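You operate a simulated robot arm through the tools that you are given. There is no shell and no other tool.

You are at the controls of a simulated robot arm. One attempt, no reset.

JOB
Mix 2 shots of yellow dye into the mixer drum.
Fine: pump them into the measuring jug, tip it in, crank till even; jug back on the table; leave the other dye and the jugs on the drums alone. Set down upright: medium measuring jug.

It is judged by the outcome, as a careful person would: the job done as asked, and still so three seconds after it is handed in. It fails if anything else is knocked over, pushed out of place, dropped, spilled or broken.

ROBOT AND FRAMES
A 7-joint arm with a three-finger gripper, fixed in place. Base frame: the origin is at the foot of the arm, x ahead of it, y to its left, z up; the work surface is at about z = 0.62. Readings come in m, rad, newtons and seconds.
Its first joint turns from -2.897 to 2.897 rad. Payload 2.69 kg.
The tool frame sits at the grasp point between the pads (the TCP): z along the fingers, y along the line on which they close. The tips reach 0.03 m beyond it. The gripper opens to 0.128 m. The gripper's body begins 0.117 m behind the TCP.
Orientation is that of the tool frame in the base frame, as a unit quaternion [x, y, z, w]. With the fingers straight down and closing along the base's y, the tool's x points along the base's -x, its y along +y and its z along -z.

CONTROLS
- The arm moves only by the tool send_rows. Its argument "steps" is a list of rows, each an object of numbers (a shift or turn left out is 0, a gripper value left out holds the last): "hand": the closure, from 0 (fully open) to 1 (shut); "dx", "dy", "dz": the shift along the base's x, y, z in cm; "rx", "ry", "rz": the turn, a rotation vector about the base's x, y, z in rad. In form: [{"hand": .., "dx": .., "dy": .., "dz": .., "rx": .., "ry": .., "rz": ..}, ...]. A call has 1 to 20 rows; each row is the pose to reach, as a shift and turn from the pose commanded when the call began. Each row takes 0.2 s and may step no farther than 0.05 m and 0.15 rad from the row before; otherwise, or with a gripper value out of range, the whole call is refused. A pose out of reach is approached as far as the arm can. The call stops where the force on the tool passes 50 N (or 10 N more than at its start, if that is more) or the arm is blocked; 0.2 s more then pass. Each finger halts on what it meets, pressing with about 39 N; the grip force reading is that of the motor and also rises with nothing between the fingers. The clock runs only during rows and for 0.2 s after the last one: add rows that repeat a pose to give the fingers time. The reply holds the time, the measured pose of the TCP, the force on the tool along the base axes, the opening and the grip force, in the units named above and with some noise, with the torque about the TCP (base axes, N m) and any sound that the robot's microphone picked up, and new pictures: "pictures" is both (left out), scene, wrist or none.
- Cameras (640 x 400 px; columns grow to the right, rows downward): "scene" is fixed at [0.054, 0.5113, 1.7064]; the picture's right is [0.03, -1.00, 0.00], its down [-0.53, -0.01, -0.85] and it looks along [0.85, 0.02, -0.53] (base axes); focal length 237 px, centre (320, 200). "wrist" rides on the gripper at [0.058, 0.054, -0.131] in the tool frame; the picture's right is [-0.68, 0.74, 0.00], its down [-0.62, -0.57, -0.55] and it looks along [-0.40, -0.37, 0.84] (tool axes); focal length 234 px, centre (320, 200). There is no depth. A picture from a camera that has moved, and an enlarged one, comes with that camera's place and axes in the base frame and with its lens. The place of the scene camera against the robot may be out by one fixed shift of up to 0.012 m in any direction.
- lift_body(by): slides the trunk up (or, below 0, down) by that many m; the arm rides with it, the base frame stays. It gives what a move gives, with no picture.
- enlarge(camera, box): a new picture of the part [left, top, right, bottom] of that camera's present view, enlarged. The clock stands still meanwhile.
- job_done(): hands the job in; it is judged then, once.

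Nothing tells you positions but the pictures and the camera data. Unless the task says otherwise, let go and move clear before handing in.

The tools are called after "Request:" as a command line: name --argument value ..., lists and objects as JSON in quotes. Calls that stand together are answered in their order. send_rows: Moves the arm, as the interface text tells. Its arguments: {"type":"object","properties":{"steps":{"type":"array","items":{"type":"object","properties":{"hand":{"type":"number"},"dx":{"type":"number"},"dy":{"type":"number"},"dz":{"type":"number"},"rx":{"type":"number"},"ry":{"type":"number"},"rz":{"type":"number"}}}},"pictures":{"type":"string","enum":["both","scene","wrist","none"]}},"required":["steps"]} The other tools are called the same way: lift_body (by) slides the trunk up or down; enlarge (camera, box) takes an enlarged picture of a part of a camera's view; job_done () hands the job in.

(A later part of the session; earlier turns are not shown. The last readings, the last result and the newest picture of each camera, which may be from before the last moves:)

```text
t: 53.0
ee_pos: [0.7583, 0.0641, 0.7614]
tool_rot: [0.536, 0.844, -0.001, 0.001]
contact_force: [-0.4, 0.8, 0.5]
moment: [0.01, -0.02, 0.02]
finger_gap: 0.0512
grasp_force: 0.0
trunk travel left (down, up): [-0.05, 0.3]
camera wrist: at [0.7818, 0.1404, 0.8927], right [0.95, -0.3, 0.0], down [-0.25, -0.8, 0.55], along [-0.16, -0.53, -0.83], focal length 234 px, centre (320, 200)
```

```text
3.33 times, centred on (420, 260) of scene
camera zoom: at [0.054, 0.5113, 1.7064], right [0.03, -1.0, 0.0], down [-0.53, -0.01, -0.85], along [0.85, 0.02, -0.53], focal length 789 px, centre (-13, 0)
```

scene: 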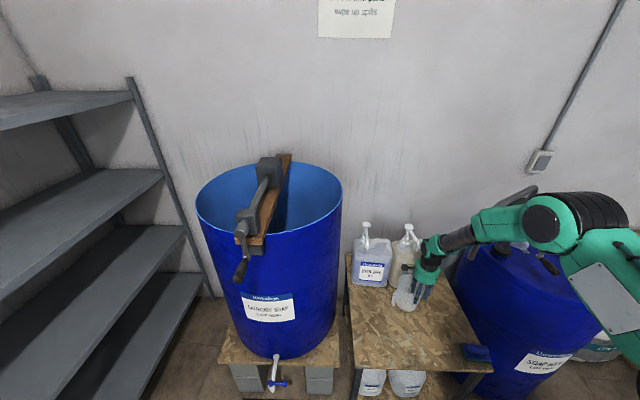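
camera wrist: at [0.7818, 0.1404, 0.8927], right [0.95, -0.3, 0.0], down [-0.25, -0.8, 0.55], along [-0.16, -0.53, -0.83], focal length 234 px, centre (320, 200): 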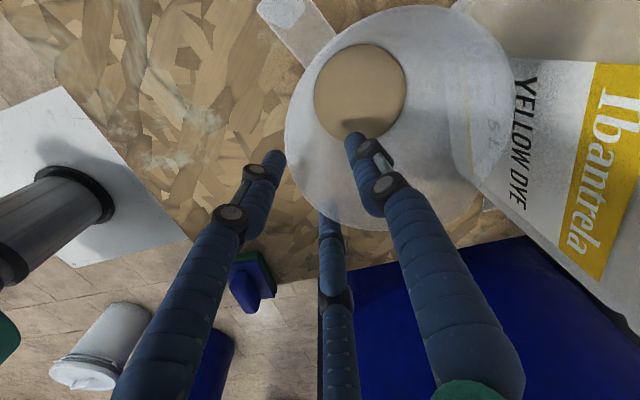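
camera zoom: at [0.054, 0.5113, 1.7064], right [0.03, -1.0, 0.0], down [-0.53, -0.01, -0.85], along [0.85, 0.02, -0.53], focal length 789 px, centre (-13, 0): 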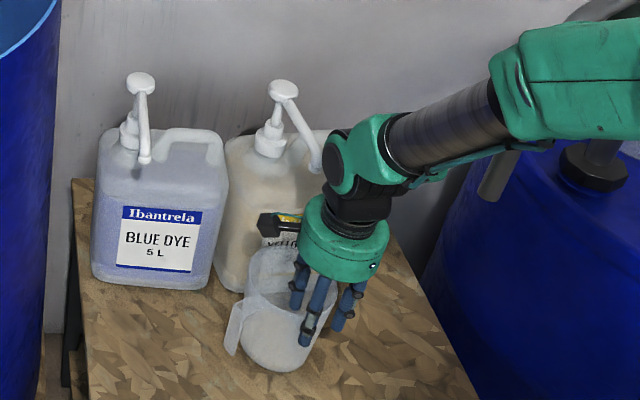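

Same position as before, with the dye visible in the jug. Closing on the wall and lifting a little.

Request:
send_rows --steps '[{"hand": 0.85}, {"hand": 1}, {"hand": 1}, {"hand": 1}, {"hand": 1, "dz": 1}, {"dz": 2.5}, {"dz": 4}]'

Request:
enlarge --camera "scene" --box '[340, 200, 500, 320]'

```text
t: 54.6
ee_pos: [0.7573, 0.0637, 0.8022]
tool_rot: [0.536, 0.844, -0.002, 0.0]
contact_force: [-0.1, -0.5, -1.4]
moment: [-0.07, 0.09, -0.02]
finger_gap: 0.0059
grasp_force: 33.8
trunk travel left (down, up): [-0.05, 0.3]
camera wrist: at [0.7812, 0.1397, 0.9323], right [0.95, -0.3, 0.0], down [-0.25, -0.8, 0.55], along [-0.16, -0.53, -0.83], focal length 234 px, centre (320, 200)
```

scene: 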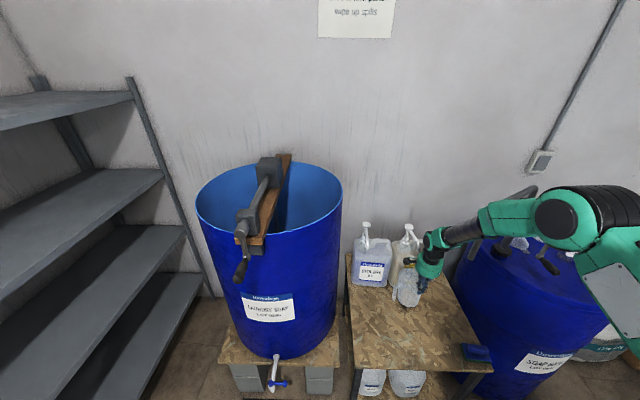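
wrist: 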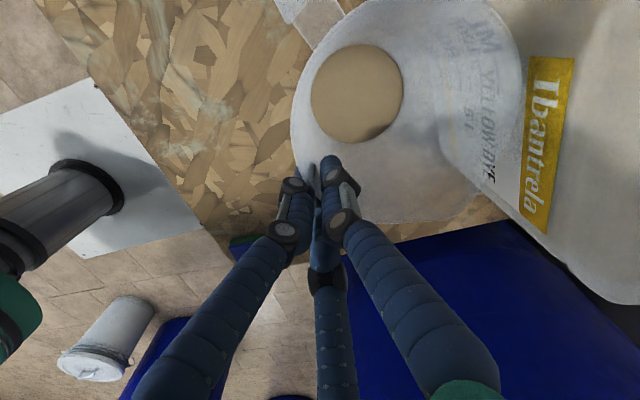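

```text
3.33 times, centred on (420, 260) of scene
camera zoom: at [0.054, 0.5113, 1.7064], right [0.03, -1.0, 0.0], down [-0.53, -0.01, -0.85], along [0.85, 0.02, -0.53], focal length 789 px, centre (-13, 0)
```

zoom: 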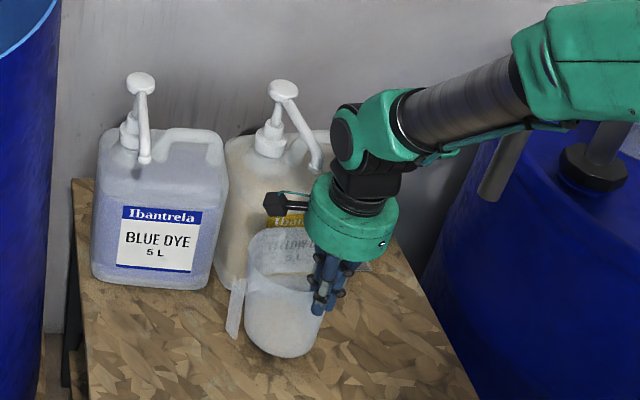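

Lifted with the dye inside. I'll pull the jug out from under the spout, then rise.

Request:
send_rows --steps '[{"dx": -1.5, "dy": -0.6}, {"dx": -4, "dy": -1.5}, {"dx": -7, "dy": -2}, {"dx": -10, "dy": -2}, {"dx": -13, "dy": -1.5}, {"dx": -16, "dy": -1}, {"dx": -19, "dy": 0}, {"dx": -21, "dy": 1}, {"dx": -22, "dy": 2, "dz": 2}, {"dx": -22, "dy": 2, "dz": 5}, {"dx": -22, "dy": 2, "dz": 8.5}, {"dx": -22, "dy": 2, "dz": 12}, {"dx": -22, "dy": 2, "dz": 15.5}, {"dx": -22, "dy": 2, "dz": 19}, {"dx": -22, "dy": 2, "dz": 22}, {"dx": -22, "dy": 2, "dz": 24}]' --pictures "none"

Request:
lift_body --by 0.25

Request:
send_rows --steps '[{}]'

```text
t: 58.0
ee_pos: [0.5359, 0.0836, 1.0425]
tool_rot: [0.536, 0.844, -0.002, 0.001]
contact_force: [0.1, -0.1, -1.7]
moment: [-0.03, 0.09, 0.0]
finger_gap: 0.0057
grasp_force: 33.9
trunk travel left (down, up): [-0.05, 0.3]
```

```text
t: 60.5
ee_pos: [0.5365, 0.0839, 1.2915]
tool_rot: [0.536, 0.844, -0.002, 0.001]
contact_force: [0.1, -0.1, -1.6]
moment: [-0.07, 0.03, 0.0]
finger_gap: 0.0062
grasp_force: 33.5
trunk travel left (down, up): [-0.3, 0.05]
```

```text
t: 61.0
ee_pos: [0.5356, 0.0839, 1.2927]
tool_rot: [0.536, 0.844, -0.001, 0.0]
contact_force: [0.6, 0.1, -1.8]
moment: [-0.06, 0.09, -0.02]
finger_gap: 0.006
grasp_force: 33.8
trunk travel left (down, up): [-0.3, 0.05]
camera wrist: at [0.5608, 0.1602, 1.4234], right [0.95, -0.3, 0.0], down [-0.25, -0.8, 0.55], along [-0.16, -0.53, -0.83], focal length 234 px, centre (320, 200)
```

scene: 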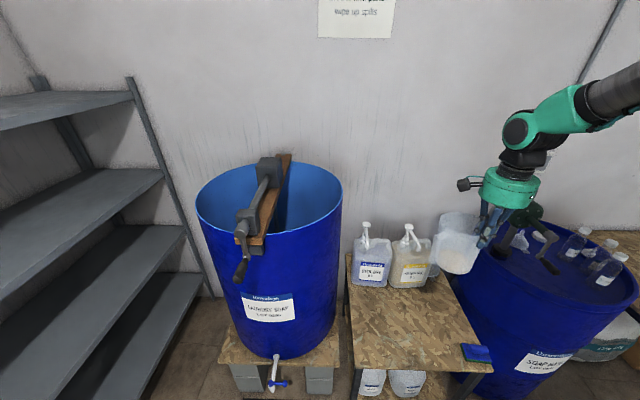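
wrist: 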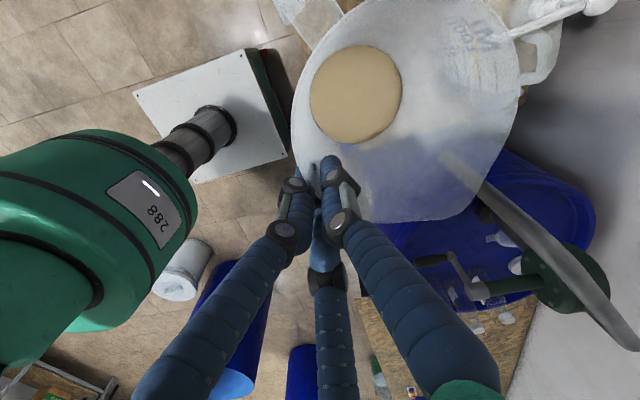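

The jug is held steady. I'll go up to z≈1.50 and carry it to the right side of the drum, yawing so the tool can roll toward +y to pour.

Request:
send_rows --steps '[{"dz": 2}, {"dz": 5}, {"dz": 9}, {"dz": 13}, {"dz": 17}, {"dz": 20, "dx": 1, "dy": 1}, {"dz": 20.7, "dx": 2.2, "dy": 4, "rz": -0.05}, {"dz": 20.7, "dx": 3.5, "dy": 7.5, "rz": -0.1}, {"dz": 20.7, "dx": 4.8, "dy": 11, "rz": -0.15}, {"dz": 20.7, "dx": 6.1, "dy": 14.5, "rz": -0.2}, {"dz": 20.7, "dx": 7.4, "dy": 18, "rz": -0.25}, {"dz": 20.7, "dx": 8.7, "dy": 21.5, "rz": -0.3}, {"dz": 20.7, "dx": 10, "dy": 25, "rz": -0.35}, {"dz": 20.7, "dx": 11.3, "dy": 28.5, "rz": -0.4}, {"dz": 20.7, "dx": 12.5, "dy": 32, "rz": -0.44}, {"dz": 20.7, "dx": 13.4, "dy": 35, "rz": -0.44}, {"dz": 20.7, "dx": 13.4, "dy": 36.6, "rz": -0.44}]'

Request:
enlarge --camera "scene" --box '[180, 60, 440, 240]'

```text
t: 64.5
ee_pos: [0.6723, 0.4517, 1.499]
tool_rot: [0.708, 0.707, -0.001, 0.002]
contact_force: [0.1, -0.1, -0.9]
moment: [-0.01, 0.09, -0.01]
finger_gap: 0.0061
grasp_force: 33.6
trunk travel left (down, up): [-0.3, 0.05]
camera wrist: at [0.7264, 0.5099, 1.6302], right [0.74, -0.68, 0.0], down [-0.56, -0.61, 0.55], along [-0.37, -0.41, -0.83], focal length 234 px, centre (320, 200)
```

scene: 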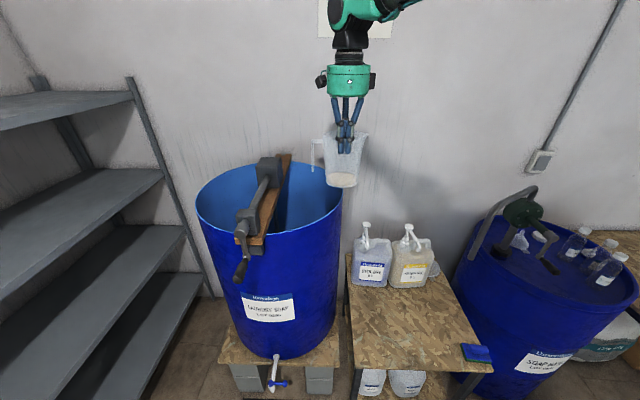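
wrist: 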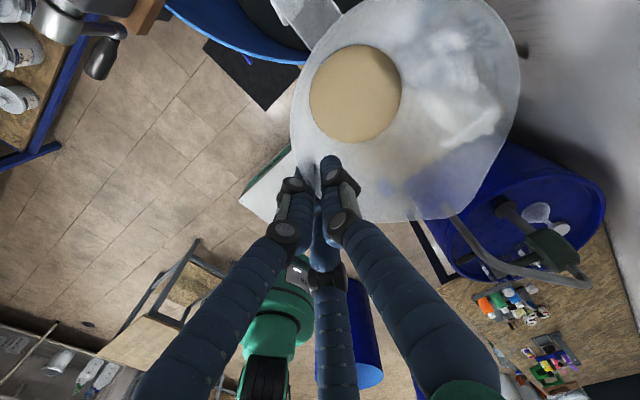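

```text
2.22 times, centred on (310, 150) of scene
camera zoom: at [0.054, 0.5113, 1.7064], right [0.03, -1.0, 0.0], down [-0.53, -0.01, -0.85], along [0.85, 0.02, -0.53], focal length 526 px, centre (342, 311)
```

zoom: 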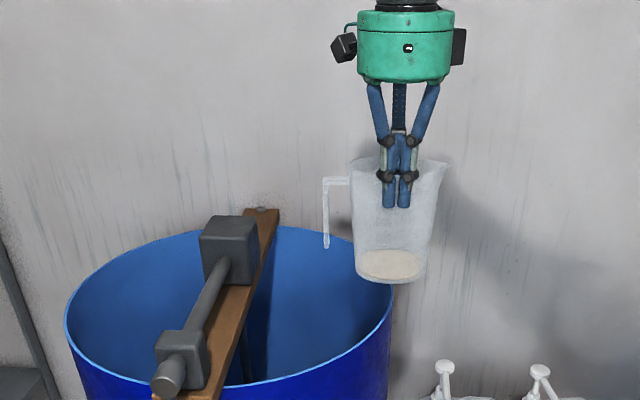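

This is a clear side view: handle on the left, spout on the right, and about 1 cm of dye. I'll start rolling the spout down toward −y, staying well below the angle where it would pour, and check tracking.

Request:
send_rows --steps '[{"rx": 0.12, "dy": 1}, {"rx": 0.24, "dy": 2}, {"rx": 0.36, "dy": 3}, {"rx": 0.48, "dy": 4}, {"rx": 0.6, "dy": 5.5}, {"rx": 0.7, "dy": 7}]'

Request:
enlarge --camera "scene" --box '[180, 60, 440, 240]'

```text
t: 66.0
ee_pos: [0.6715, 0.5207, 1.4985]
tool_rot: [0.664, 0.666, 0.241, -0.242]
contact_force: [0.0, 1.1, -2.0]
moment: [-0.1, 0.09, -0.04]
finger_gap: 0.006
grasp_force: 33.8
trunk travel left (down, up): [-0.3, 0.05]
camera wrist: at [0.7258, 0.4803, 1.6371], right [0.74, -0.52, -0.43], down [-0.56, -0.82, 0.02], along [-0.37, 0.23, -0.9], focal length 234 px, centre (320, 200)
```

scene: 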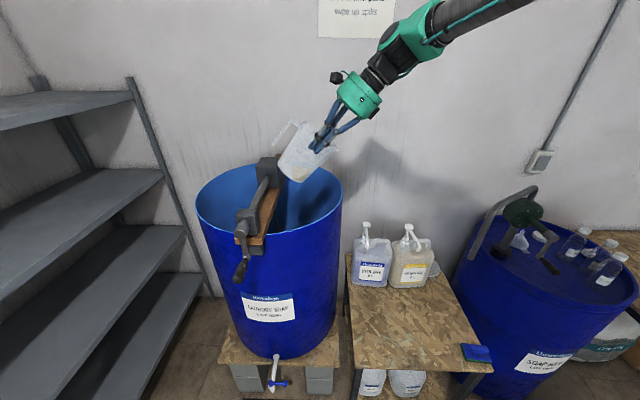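
wrist: 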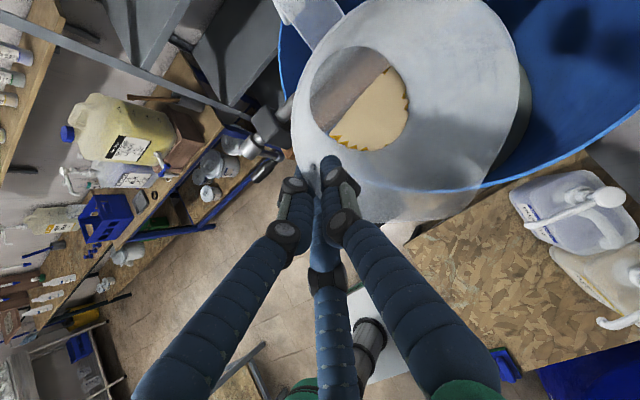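

```text
2.22 times, centred on (310, 150) of scene
camera zoom: at [0.054, 0.5113, 1.7064], right [0.03, -1.0, 0.0], down [-0.53, -0.01, -0.85], along [0.85, 0.02, -0.53], focal length 526 px, centre (342, 311)
```

zoom: 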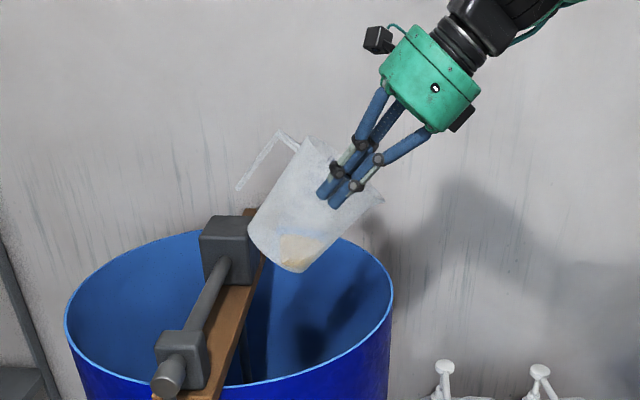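

The roll tracks well and the grip isn't slipping. I'll continue to about 69° while moving the lip further over the opening.

Request:
send_rows --steps '[{"rx": 0.1, "dy": 1.5}, {"rx": 0.2, "dy": 3}, {"rx": 0.3, "dy": 4.5}, {"rx": 0.4, "dy": 6}, {"rx": 0.5, "dy": 7}]'

Request:
enlarge --camera "scene" --box '[180, 60, 440, 240]'

```text
t: 67.2
ee_pos: [0.6726, 0.591, 1.4987]
tool_rot: [0.584, 0.584, 0.398, -0.398]
contact_force: [0.1, 0.3, -1.8]
moment: [-0.13, 0.1, 0.02]
finger_gap: 0.0062
grasp_force: 33.5
trunk travel left (down, up): [-0.3, 0.05]
camera wrist: at [0.726, 0.49, 1.6019], right [0.74, -0.25, -0.63], down [-0.56, -0.74, -0.37], along [-0.37, 0.63, -0.68], focal length 234 px, centre (320, 200)
```

scene: 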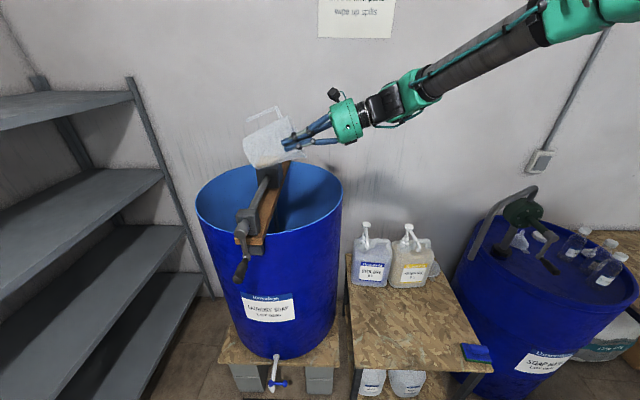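
wrist: 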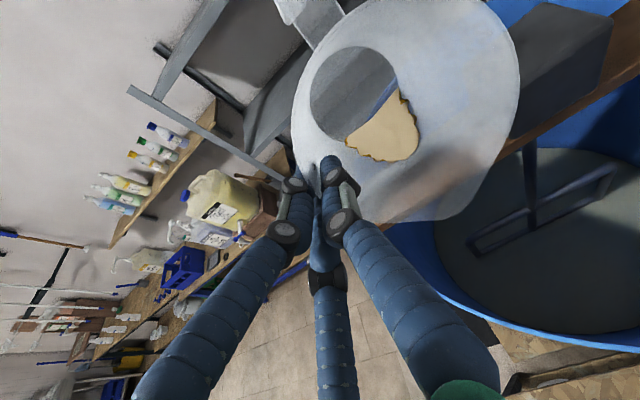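

```text
2.22 times, centred on (310, 150) of scene
camera zoom: at [0.054, 0.5113, 1.7064], right [0.03, -1.0, 0.0], down [-0.53, -0.01, -0.85], along [0.85, 0.02, -0.53], focal length 526 px, centre (342, 311)
```

zoom: 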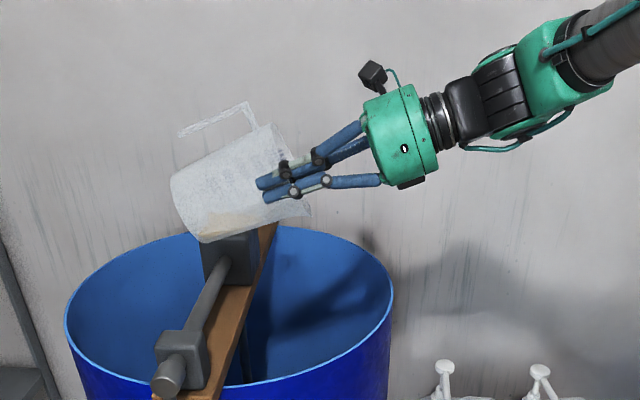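

The lip is over the right half of the drum and I can see the liquid and paddle inside. I'll pour slowly, shifting slightly away from the plank.

Request:
send_rows --steps '[{"rx": 0.06, "dy": -0.3}, {"rx": 0.12, "dy": -0.6}, {"rx": 0.18, "dy": -1}, {"rx": 0.24, "dy": -1.3}, {"rx": 0.28, "dy": -1.5}, {"rx": 0.32, "dy": -1.7}, {"rx": 0.32, "dy": -1.7}]'

Request:
enlarge --camera "scene" --box '[180, 60, 440, 240]'

```text
t: 68.8
ee_pos: [0.6704, 0.5737, 1.4985]
tool_rot: [0.513, 0.513, 0.487, -0.486]
contact_force: [0.5, 0.5, -1.4]
moment: [-0.08, 0.07, 0.0]
finger_gap: 0.0062
grasp_force: 34.0
trunk travel left (down, up): [-0.3, 0.05]
camera wrist: at [0.725, 0.4456, 1.565], right [0.74, -0.04, -0.67], down [-0.56, -0.58, -0.59], along [-0.37, 0.81, -0.45], focal length 234 px, centre (320, 200)
```

scene: 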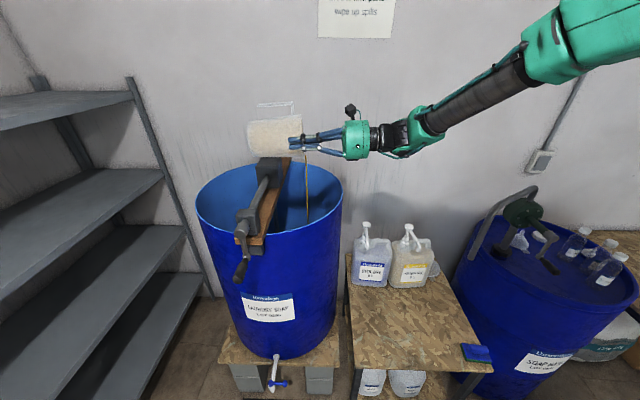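
wrist: 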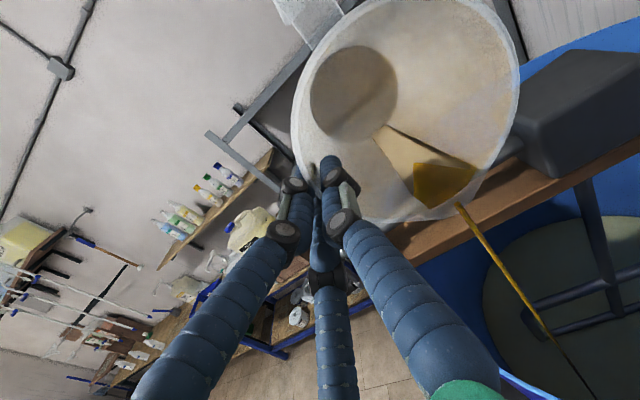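

```text
2.22 times, centred on (310, 150) of scene
camera zoom: at [0.054, 0.5113, 1.7064], right [0.03, -1.0, 0.0], down [-0.53, -0.01, -0.85], along [0.85, 0.02, -0.53], focal length 526 px, centre (342, 311)
```

zoom: 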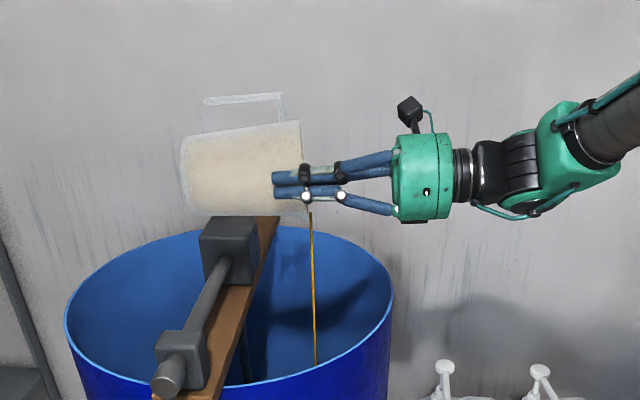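

The stream falls cleanly inside the drum. I'll hold, then tilt further to drain the jug.

Request:
send_rows --steps '[{}, {}, {}, {"rx": 0.06}, {"rx": 0.12}, {"rx": 0.18}, {"rx": 0.24}, {"rx": 0.3}, {"rx": 0.3}, {"rx": 0.3}, {"rx": 0.3}]'

Request:
enlarge --camera "scene" --box '[180, 60, 440, 240]'

Request:
enlarge --camera "wrist" --box '[280, 0, 600, 240]'

```text
t: 71.2
ee_pos: [0.6697, 0.5732, 1.4984]
tool_rot: [-0.435, -0.436, -0.557, 0.557]
contact_force: [-0.2, 0.3, -0.6]
moment: [-0.07, 0.03, 0.05]
finger_gap: 0.0059
grasp_force: 33.8
trunk travel left (down, up): [-0.3, 0.05]
camera wrist: at [0.7253, 0.4316, 1.5241], right [0.74, 0.16, -0.66], down [-0.56, -0.38, -0.73], along [-0.37, 0.91, -0.19], focal length 234 px, centre (320, 200)
```

scene: 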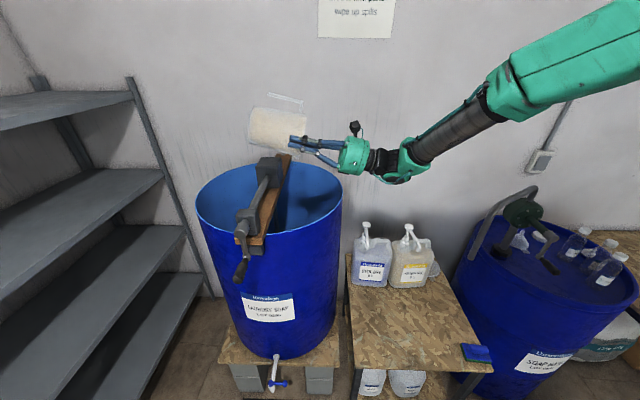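
wrist: 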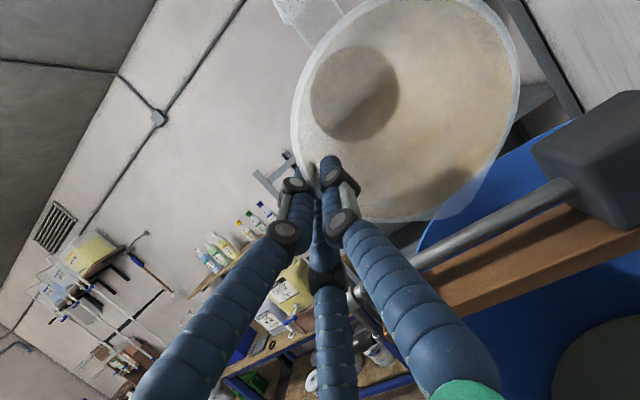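

```text
2.22 times, centred on (310, 150) of scene
camera zoom: at [0.054, 0.5113, 1.7064], right [0.03, -1.0, 0.0], down [-0.53, -0.01, -0.85], along [0.85, 0.02, -0.53], focal length 526 px, centre (342, 311)
```

zoom: 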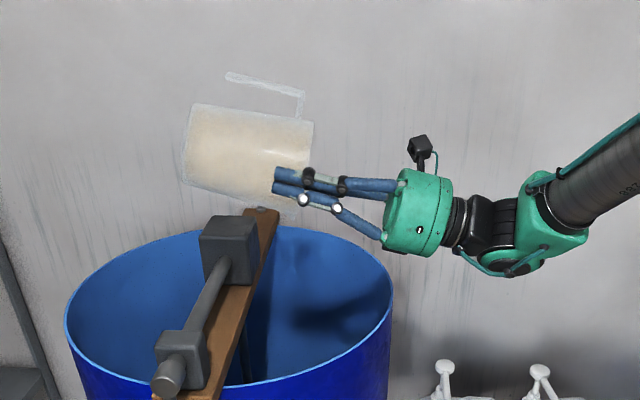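

```text
1.67 times, centred on (440, 120) of wrist
camera zoom: at [0.7253, 0.4316, 1.5241], right [0.74, 0.16, -0.66], down [-0.56, -0.38, -0.73], along [-0.37, 0.91, -0.19], focal length 390 px, centre (120, 333)
```

zoom: 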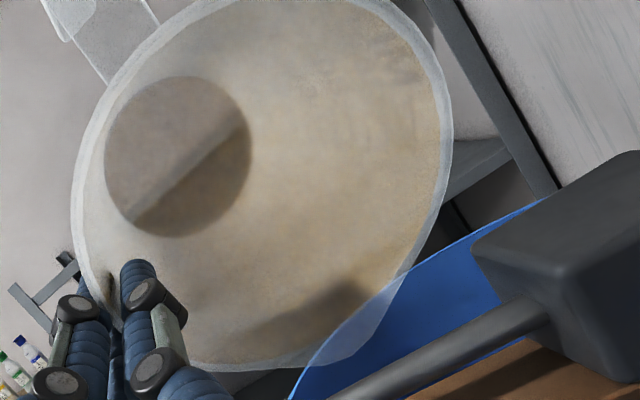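

The jug looks drained, with only a tinted film left. I'll hold for the last drips, then roll back upright along the reverse path.

Request:
send_rows --steps '[{"rx": 0.06}, {"rx": 0.06}, {"rx": 0.06}, {"rx": 0.06}, {"rx": 0.06}, {"rx": 0.06}, {"rx": 0}, {"rx": -0.12}, {"rx": -0.24}, {"rx": -0.36, "dy": 0.5}, {"rx": -0.48, "dy": 0.5}, {"rx": -0.6, "dy": 1}]' --pictures "both"

Request:
enlarge --camera "wrist" --box '[280, 0, 640, 270]'

```text
t: 73.8
ee_pos: [0.6706, 0.5823, 1.4994]
tool_rot: [0.58, 0.581, 0.404, -0.403]
contact_force: [-1.3, -0.1, -0.9]
moment: [-0.05, 0.06, -0.05]
finger_gap: 0.006
grasp_force: 33.5
trunk travel left (down, up): [-0.3, 0.05]
camera wrist: at [0.7248, 0.4797, 1.6002], right [0.74, -0.24, -0.63], down [-0.57, -0.73, -0.39], along [-0.37, 0.64, -0.67], focal length 234 px, centre (320, 200)
```

scene: 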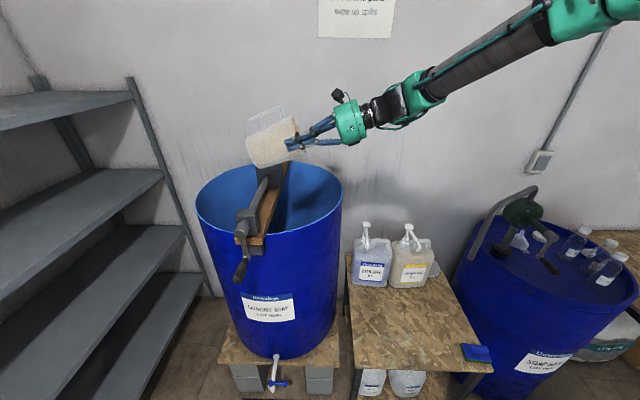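
wrist: 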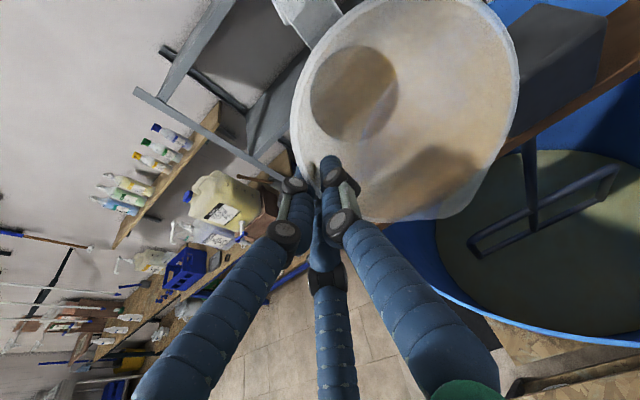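

```text
1.48 times, centred on (460, 135) of wrist
camera zoom: at [0.7248, 0.4797, 1.6002], right [0.74, -0.24, -0.63], down [-0.57, -0.73, -0.39], along [-0.37, 0.64, -0.67], focal length 347 px, centre (113, 296)
```

zoom: 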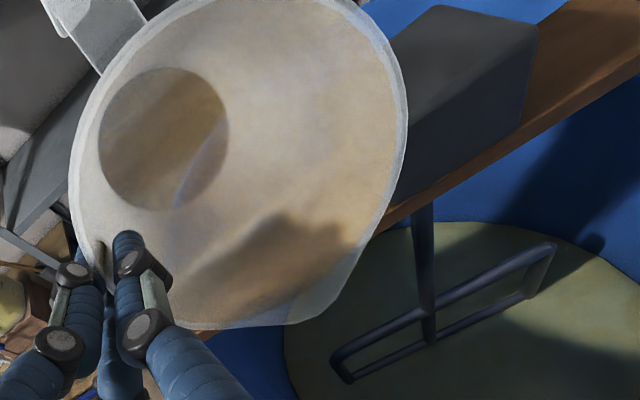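

The jug is empty and the drum's liquid has started to tint. I'll finish rolling upright while moving back over the drum's right edge.

Request:
send_rows --steps '[{"rx": -0.13, "dy": -1}, {"rx": -0.26, "dy": -2}, {"rx": -0.39, "dy": -3.5}, {"rx": -0.52, "dy": -5}, {"rx": -0.65, "dy": -6.5}, {"rx": -0.78, "dy": -8}, {"rx": -0.91, "dy": -9}, {"rx": -1.04, "dy": -10}, {"rx": -1.15, "dy": -11}, {"rx": -1.22, "dy": -12}]'

Request:
enlarge --camera "scene" --box '[180, 60, 440, 240]'

```text
t: 76.0
ee_pos: [0.6717, 0.4641, 1.4991]
tool_rot: [0.707, 0.707, -0.002, 0.002]
contact_force: [0.8, 0.2, -1.5]
moment: [-0.01, 0.05, 0.0]
finger_gap: 0.006
grasp_force: 33.8
trunk travel left (down, up): [-0.3, 0.05]
camera wrist: at [0.7255, 0.5227, 1.6302], right [0.74, -0.68, 0.0], down [-0.56, -0.61, 0.55], along [-0.37, -0.41, -0.83], focal length 234 px, centre (320, 200)
```

scene: 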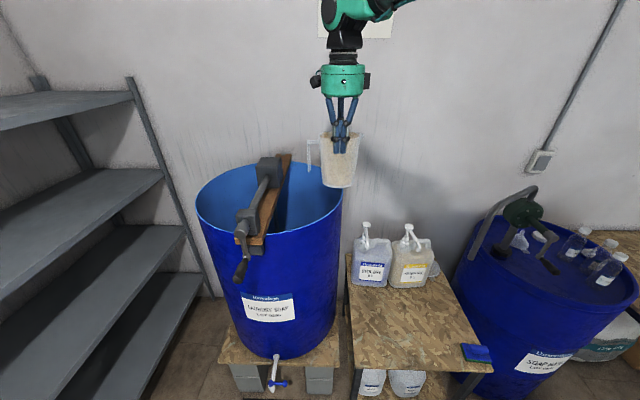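
wrist: 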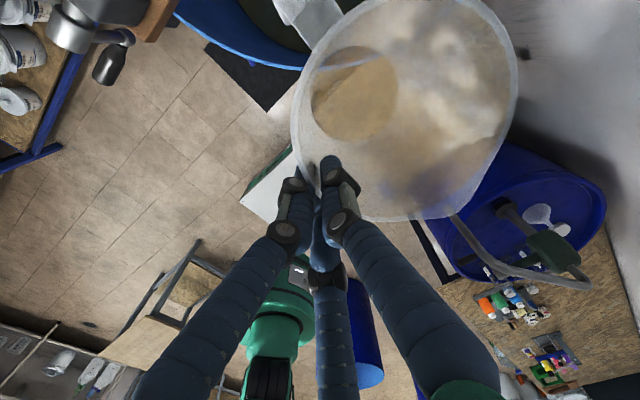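

```text
2.22 times, centred on (310, 150) of scene
camera zoom: at [0.054, 0.5113, 1.7064], right [0.03, -1.0, 0.0], down [-0.53, -0.01, -0.85], along [0.85, 0.02, -0.53], focal length 526 px, centre (342, 311)
```

zoom: 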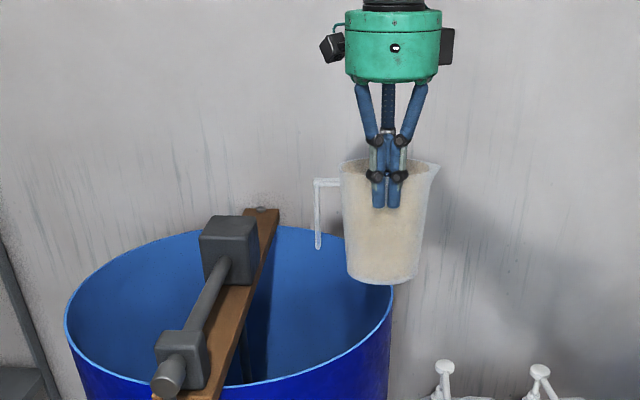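

The jug is upright and the grip is unchanged. I'll retrace back, lower the trunk, and set it on open table near where it was.

Request:
send_rows --steps '[{"dx": -0.5, "dy": -3}, {"dx": -1.5, "dy": -6.5, "rz": 0.05}, {"dx": -3, "dy": -10, "rz": 0.1}, {"dx": -4.5, "dy": -13.5, "rz": 0.15}, {"dx": -6, "dy": -17, "rz": 0.2}, {"dx": -7.5, "dy": -20.5, "rz": 0.25}, {"dx": -9, "dy": -24, "rz": 0.3}, {"dx": -10, "dy": -27.5, "rz": 0.35}, {"dx": -11, "dy": -31, "rz": 0.4}, {"dx": -12, "dy": -33, "rz": 0.44}, {"dx": -12.5, "dy": -34, "rz": 0.44, "dz": -3}, {"dx": -12.5, "dy": -34, "rz": 0.44, "dz": -7}, {"dx": -12.5, "dy": -34, "rz": 0.44, "dz": -11}, {"dx": -12.5, "dy": -34, "rz": 0.44, "dz": -15}, {"dx": -12.5, "dy": -34, "rz": 0.44, "dz": -19}, {"dx": -12.5, "dy": -34, "rz": 0.44, "dz": -21}]' --pictures "none"

Request:
lift_body --by -0.25

Request:
send_rows --steps '[{"dx": 1, "dy": 2, "dz": -3}, {"dx": 2, "dy": 4, "dz": -6.5}, {"dx": 3, "dy": 6, "dz": -10}, {"dx": 4, "dy": 8, "dz": -13.5}, {"dx": 4.5, "dy": 10, "dz": -17}, {"dx": 4.5, "dy": 10.3, "dz": -20}]'

Request:
enlarge --camera "scene" --box '[340, 270, 500, 390]'

```text
t: 79.3
ee_pos: [0.5462, 0.1229, 1.2903]
tool_rot: [0.535, 0.845, -0.002, 0.002]
contact_force: [-0.5, 0.5, -1.0]
moment: [-0.02, 0.06, 0.02]
finger_gap: 0.006
grasp_force: 34.0
trunk travel left (down, up): [-0.3, 0.05]
```

```text
t: 81.9
ee_pos: [0.5458, 0.1236, 1.0411]
tool_rot: [0.536, 0.844, -0.003, 0.001]
contact_force: [0.2, 0.5, -1.4]
moment: [-0.05, 0.07, -0.07]
finger_gap: 0.0065
grasp_force: 33.6
trunk travel left (down, up): [-0.05, 0.3]
```

```text
t: 83.3
ee_pos: [0.5919, 0.227, 0.84]
tool_rot: [0.535, 0.845, -0.001, 0.001]
contact_force: [-0.6, -0.2, -0.3]
moment: [0.02, 0.06, -0.03]
finger_gap: 0.0063
grasp_force: 33.3
trunk travel left (down, up): [-0.05, 0.3]
camera wrist: at [0.6158, 0.3033, 0.9703], right [0.95, -0.3, 0.0], down [-0.25, -0.8, 0.55], along [-0.16, -0.53, -0.83], focal length 234 px, centre (320, 200)
```

scene: 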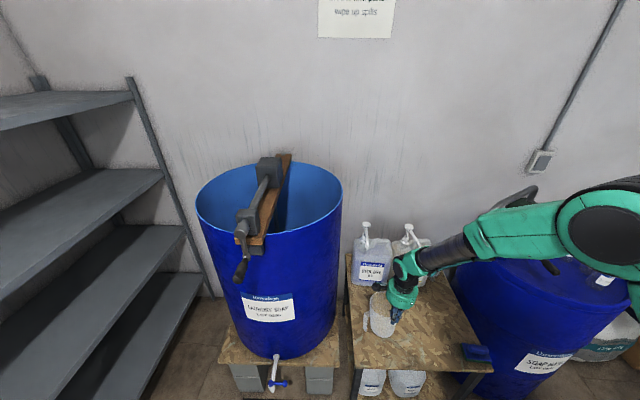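
wrist: 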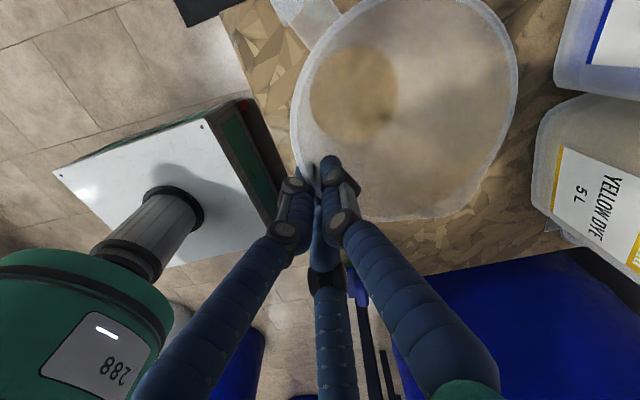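

```text
3.33 times, centred on (420, 330) of scene
camera zoom: at [0.054, 0.5113, 1.7064], right [0.03, -1.0, 0.0], down [-0.53, -0.01, -0.85], along [0.85, 0.02, -0.53], focal length 789 px, centre (-13, -233)
```

zoom: 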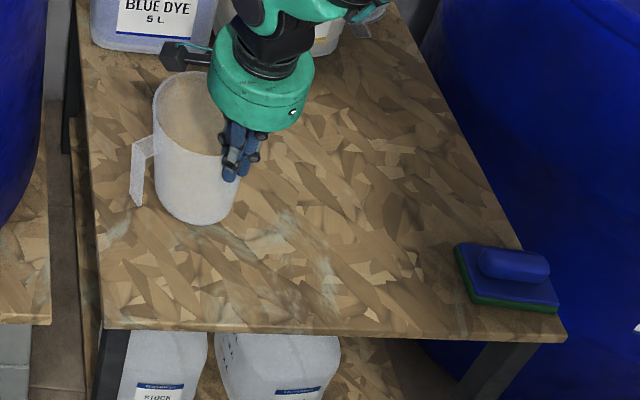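

The jug is above open table. I'll lower it gently to the table height of the grasp.

Request:
send_rows --steps '[{"dz": -3}, {"dz": -5.5}, {"dz": -6.8}, {"dz": -7.4}, {"dz": -7.7}]'

Request:
enlarge --camera "scene" --box '[340, 270, 500, 390]'

```text
t: 84.5
ee_pos: [0.5894, 0.2264, 0.7661]
tool_rot: [0.536, 0.844, 0.0, 0.002]
contact_force: [-7.3, -3.7, 22.9]
moment: [0.51, -0.97, 0.05]
finger_gap: 0.006
grasp_force: 33.5
trunk travel left (down, up): [-0.05, 0.3]
camera wrist: at [0.6147, 0.3021, 0.8971], right [0.95, -0.3, 0.0], down [-0.25, -0.8, 0.55], along [-0.16, -0.53, -0.84], focal length 234 px, centre (320, 200)
```

scene: 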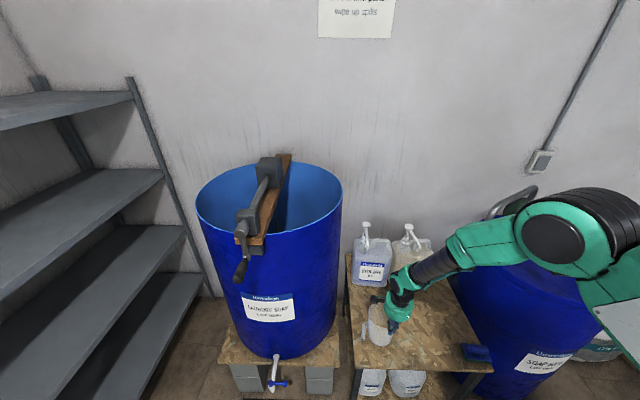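
wrist: 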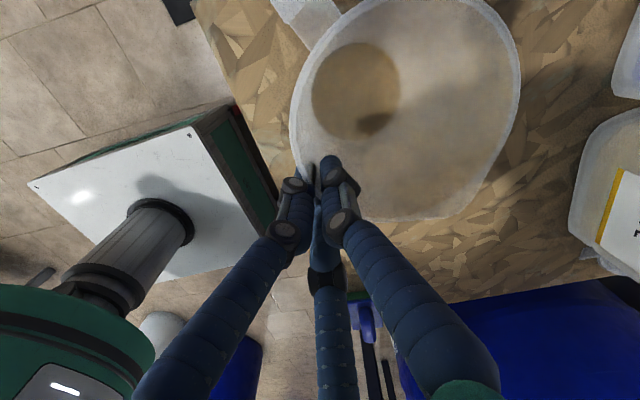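

```text
3.33 times, centred on (420, 330) of scene
camera zoom: at [0.054, 0.5113, 1.7064], right [0.03, -1.0, 0.0], down [-0.53, -0.01, -0.85], along [0.85, 0.02, -0.53], focal length 789 px, centre (-13, -233)
```

zoom: 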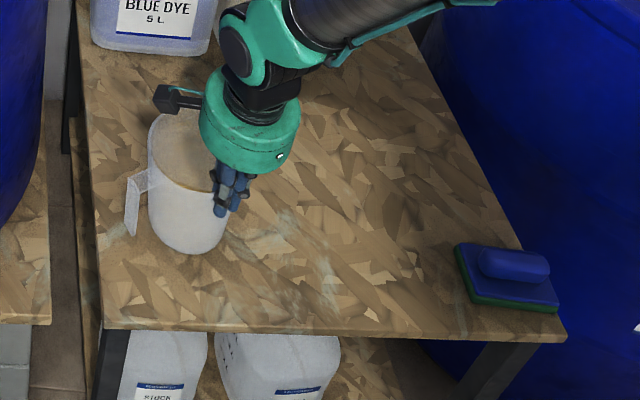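

The jug is on the table at 23 N. I'll ease off, release, and rise straight up clear of it.

Request:
send_rows --steps '[{"dz": 0.25}, {"dz": 0.25, "hand": 0.75}, {"dz": 0.25, "hand": 0.6}, {"dz": 0.25, "hand": 0.6}, {"dz": 2}, {"dz": 4}, {"dz": 6}, {"dz": 9}, {"dz": 13}, {"dz": 17}, {"dz": 21}, {"dz": 25}, {"dz": 29}]'

Request:
enlarge --camera "scene" --box '[340, 270, 500, 390]'

```text
t: 87.3
ee_pos: [0.5878, 0.228, 1.0527]
tool_rot: [0.535, 0.845, -0.002, 0.001]
contact_force: [0.0, 0.1, -0.8]
moment: [-0.02, 0.04, 0.01]
finger_gap: 0.0512
grasp_force: 0.1
trunk travel left (down, up): [-0.05, 0.3]
camera wrist: at [0.6122, 0.3023, 1.1839], right [0.95, -0.3, 0.0], down [-0.25, -0.8, 0.55], along [-0.16, -0.53, -0.83], focal length 234 px, centre (320, 200)
```

scene: 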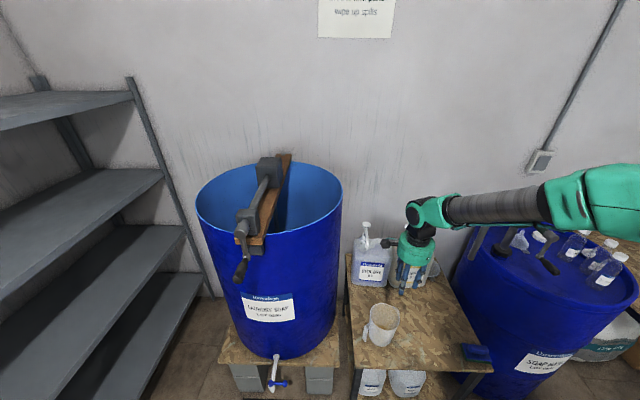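
wrist: 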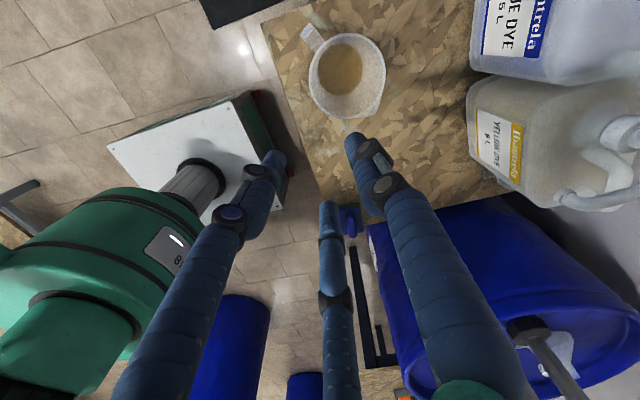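

```text
3.33 times, centred on (420, 330) of scene
camera zoom: at [0.054, 0.5113, 1.7064], right [0.03, -1.0, 0.0], down [-0.53, -0.01, -0.85], along [0.85, 0.02, -0.53], focal length 789 px, centre (-13, -233)
```

zoom: 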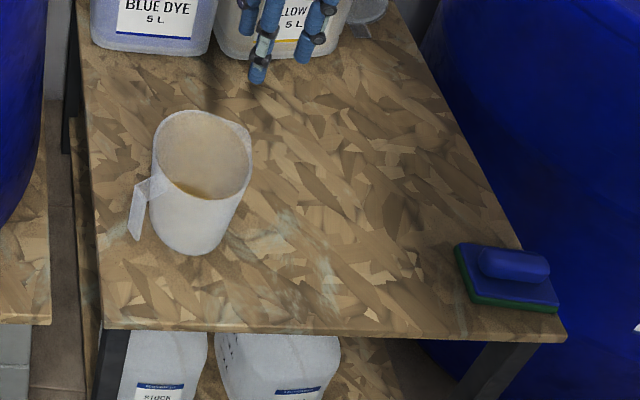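

The jug stands upright on the table. I'll check inside it for leftover dye before cranking.

Request:
enlarge --camera "wrist" --box '[290, 10, 410, 130]'

Request:
enlarge --camera "scene" --box '[350, 285, 420, 355]'

```text
3.33 times, centred on (350, 70) of wrist
camera zoom: at [0.6122, 0.3023, 1.1839], right [0.95, -0.3, 0.0], down [-0.25, -0.8, 0.55], along [-0.16, -0.53, -0.83], focal length 781 px, centre (220, 633)
```

zoom: 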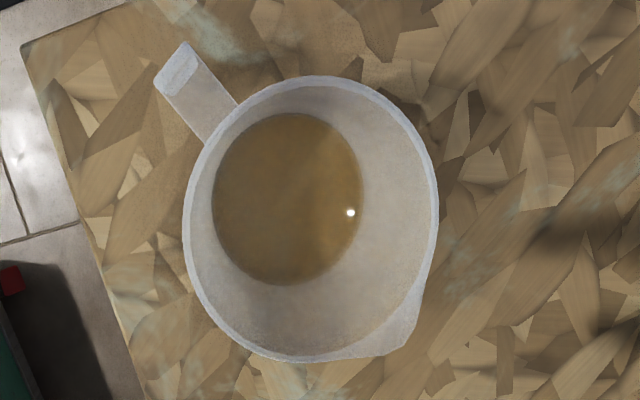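

```text
5.71 times, centred on (385, 320) of scene
camera zoom: at [0.054, 0.5113, 1.7064], right [0.03, -1.0, 0.0], down [-0.53, -0.01, -0.85], along [0.85, 0.02, -0.53], focal length 1353 px, centre (-51, -486)
```

zoom: 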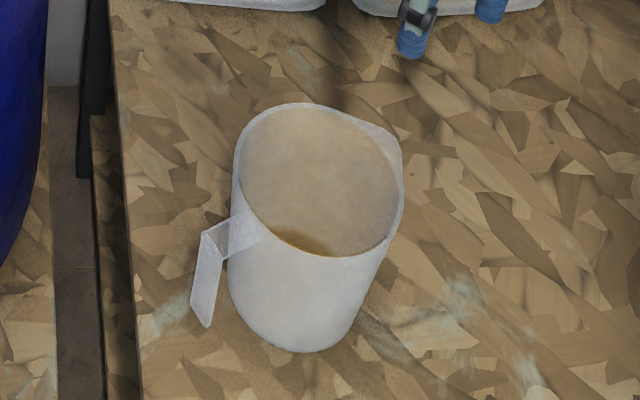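

Request:
enlarge --camera "wrist" --box '[320, 25, 385, 90]'

Request:
enlarge --camera "scene" --box '[362, 298, 402, 338]'

```text
6.15 times, centred on (352, 58) of wrist
camera zoom: at [0.6122, 0.3023, 1.1839], right [0.95, -0.3, 0.0], down [-0.25, -0.8, 0.55], along [-0.16, -0.53, -0.83], focal length 1441 px, centre (120, 1077)
```

zoom: 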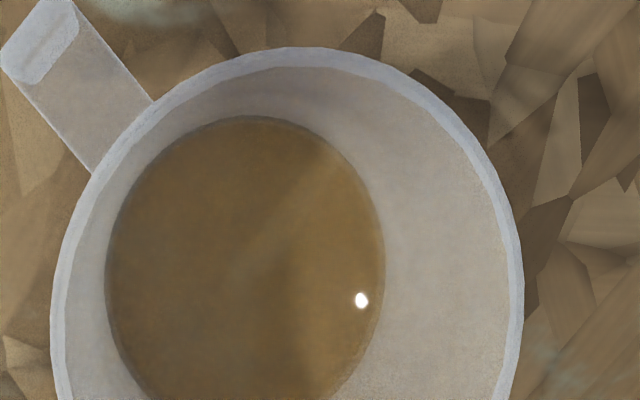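

```text
10.00 times, centred on (382, 318) of scene
camera zoom: at [0.054, 0.5113, 1.7064], right [0.03, -1.0, 0.0], down [-0.53, -0.01, -0.85], along [0.85, 0.02, -0.53], focal length 2367 px, centre (-300, -980)
```

zoom: 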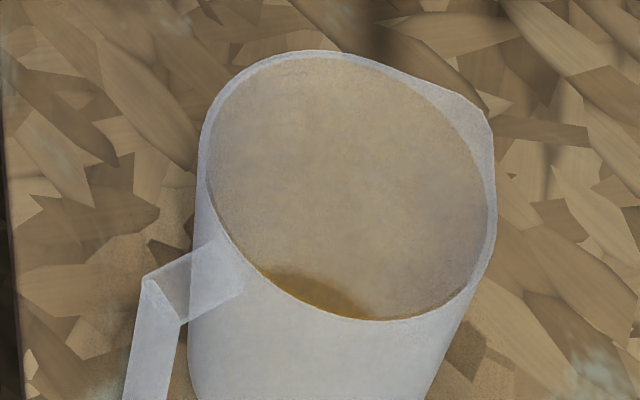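

Only a thin film is left in the jug, so the pour is done. Next is the crank: I'll raise the trunk and move to the front of the drum, turning the tool to point along the crank handle (+x).

Request:
lift_body --by 0.2

Request:
send_rows --steps '[{"dz": 2, "dx": -2, "dy": 0, "rz": 0.11}, {"dz": 4, "dx": -5, "dy": 1, "rz": 0.22}, {"dz": 6, "dx": -8.5, "dy": 3, "rz": 0.34}, {"dz": 8, "dx": -11.5, "dy": 6, "rz": 0.46}, {"dz": 10, "dx": -14.5, "dy": 9, "rz": 0.58}, {"dz": 12, "dx": -17, "dy": 12, "rz": 0.7}, {"dz": 14, "dx": -19.5, "dy": 15, "rz": 0.82}, {"dz": 15, "dx": -21.5, "dy": 18.5, "rz": 0.94}, {"dz": 16, "dx": -23.5, "dy": 22, "rz": 1.05}, {"dz": 17, "dx": -24.5, "dy": 25, "rz": 1.13}, {"dz": 17, "dx": -24.8, "dy": 27, "rz": 1.13}]'

```text
t: 89.5
ee_pos: [0.5864, 0.2262, 1.253]
tool_rot: [0.536, 0.844, -0.002, 0.001]
contact_force: [-0.3, -0.1, 0.6]
moment: [0.03, 0.01, -0.05]
finger_gap: 0.0512
grasp_force: 0.1
trunk travel left (down, up): [-0.25, 0.1]
```

```text
t: 91.9
ee_pos: [0.3375, 0.4987, 1.4217]
tool_rot: [-0.001, 1.0, -0.001, 0.002]
contact_force: [0.1, -0.3, -0.6]
moment: [-0.03, 0.01, 0.01]
finger_gap: 0.0512
grasp_force: 0.0
trunk travel left (down, up): [-0.25, 0.1]
camera wrist: at [0.2799, 0.551, 1.5532], right [0.68, 0.74, 0.0], down [0.61, -0.56, 0.55], along [0.41, -0.37, -0.83], focal length 234 px, centre (320, 200)
```

scene: 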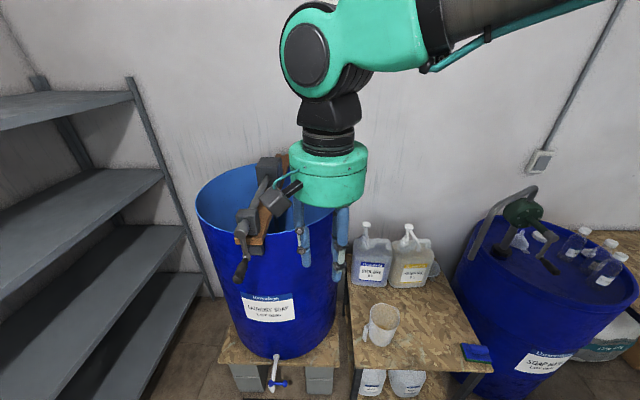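
wrist: 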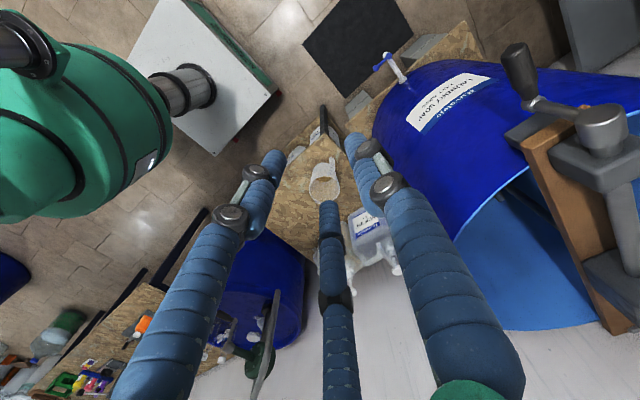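

The crank shows clearly here: handle tip about (0.440, 0.719, 1.222), hub axis about (y 0.709, z 1.320). I'll pitch the tool up to point along +x.

Request:
send_rows --steps '[{"ry": -0.14}, {"ry": -0.28}, {"ry": -0.42}, {"ry": -0.56}, {"ry": -0.7}, {"ry": -0.84}, {"ry": -0.98}, {"ry": -1.12}, {"ry": -1.26}, {"ry": -1.4}, {"ry": -1.54}, {"ry": -1.57}]'

```text
t: 94.7
ee_pos: [0.355, 0.477, 1.4485]
tool_rot: [0.03, 0.704, 0.005, 0.709]
contact_force: [0.0, -1.0, 0.5]
moment: [-0.04, 0.06, 0.1]
finger_gap: 0.0512
grasp_force: 0.0
trunk travel left (down, up): [-0.25, 0.1]
stopped in row 12: the arm was blocked; the commanded pose is now the measured one
camera wrist: at [0.2276, 0.5377, 1.3929], right [0.02, 0.7, 0.71], down [-0.57, -0.58, 0.58], along [0.82, -0.42, 0.39], focal length 234 px, centre (320, 200)
```

scene: 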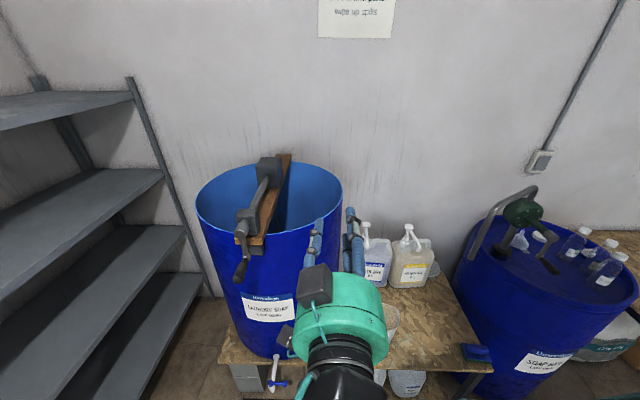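
wrist: 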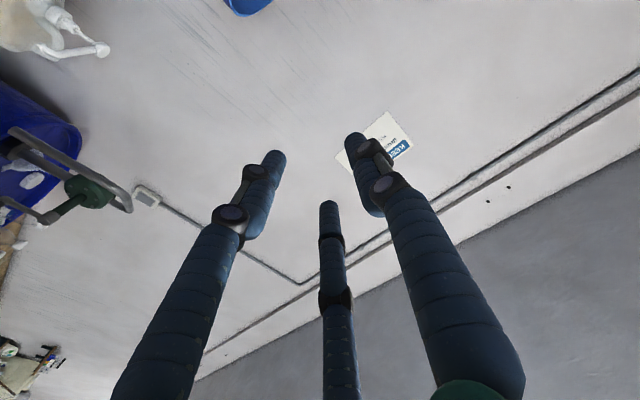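

The tool points along +x now, though it brushed a joint limit. I'll move over toward the handle's axis, staying short of its tip.

Request:
send_rows --steps '[{"dx": 0.3, "dy": 4, "dz": -2}, {"dx": 0.6, "dy": 8, "dz": -4}, {"dx": 0.9, "dy": 12, "dz": -6}, {"dx": 1.2, "dy": 16, "dz": -9}, {"dx": 1.5, "dy": 20, "dz": -12}, {"dx": 1.5, "dy": 22, "dz": -15}]'

```text
t: 95.4
ee_pos: [0.3731, 0.5212, 1.5063]
tool_rot: [0.098, 0.695, 0.055, 0.711]
contact_force: [0.6, -0.4, 0.1]
moment: [-0.01, 0.07, 0.08]
finger_gap: 0.051
grasp_force: 0.1
trunk travel left (down, up): [-0.25, 0.1]
stopped in row 3: the arm was blocked; the commanded pose is now the measured one
camera wrist: at [0.2486, 0.5937, 1.4591], right [0.02, 0.57, 0.82], down [-0.6, -0.65, 0.47], along [0.8, -0.5, 0.33], focal length 234 px, centre (320, 200)
```

scene: 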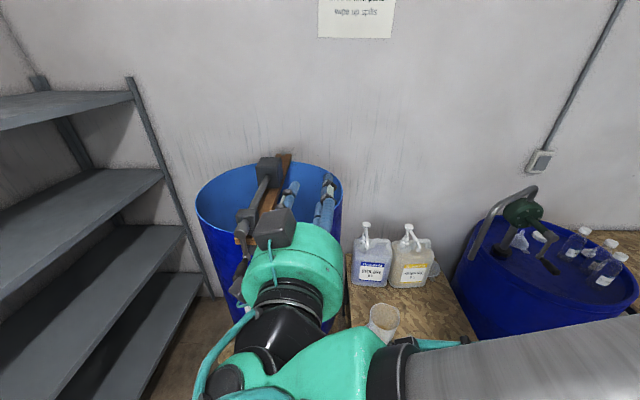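
wrist: 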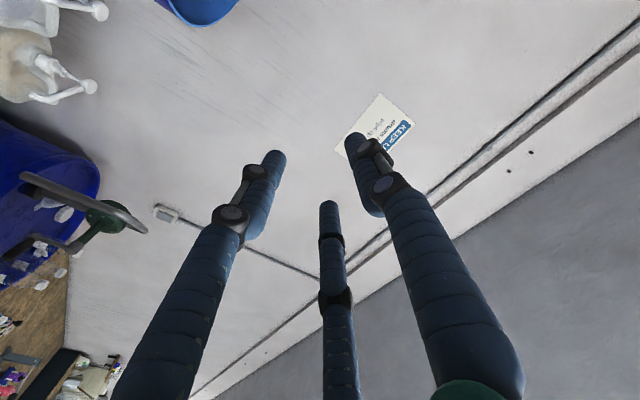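

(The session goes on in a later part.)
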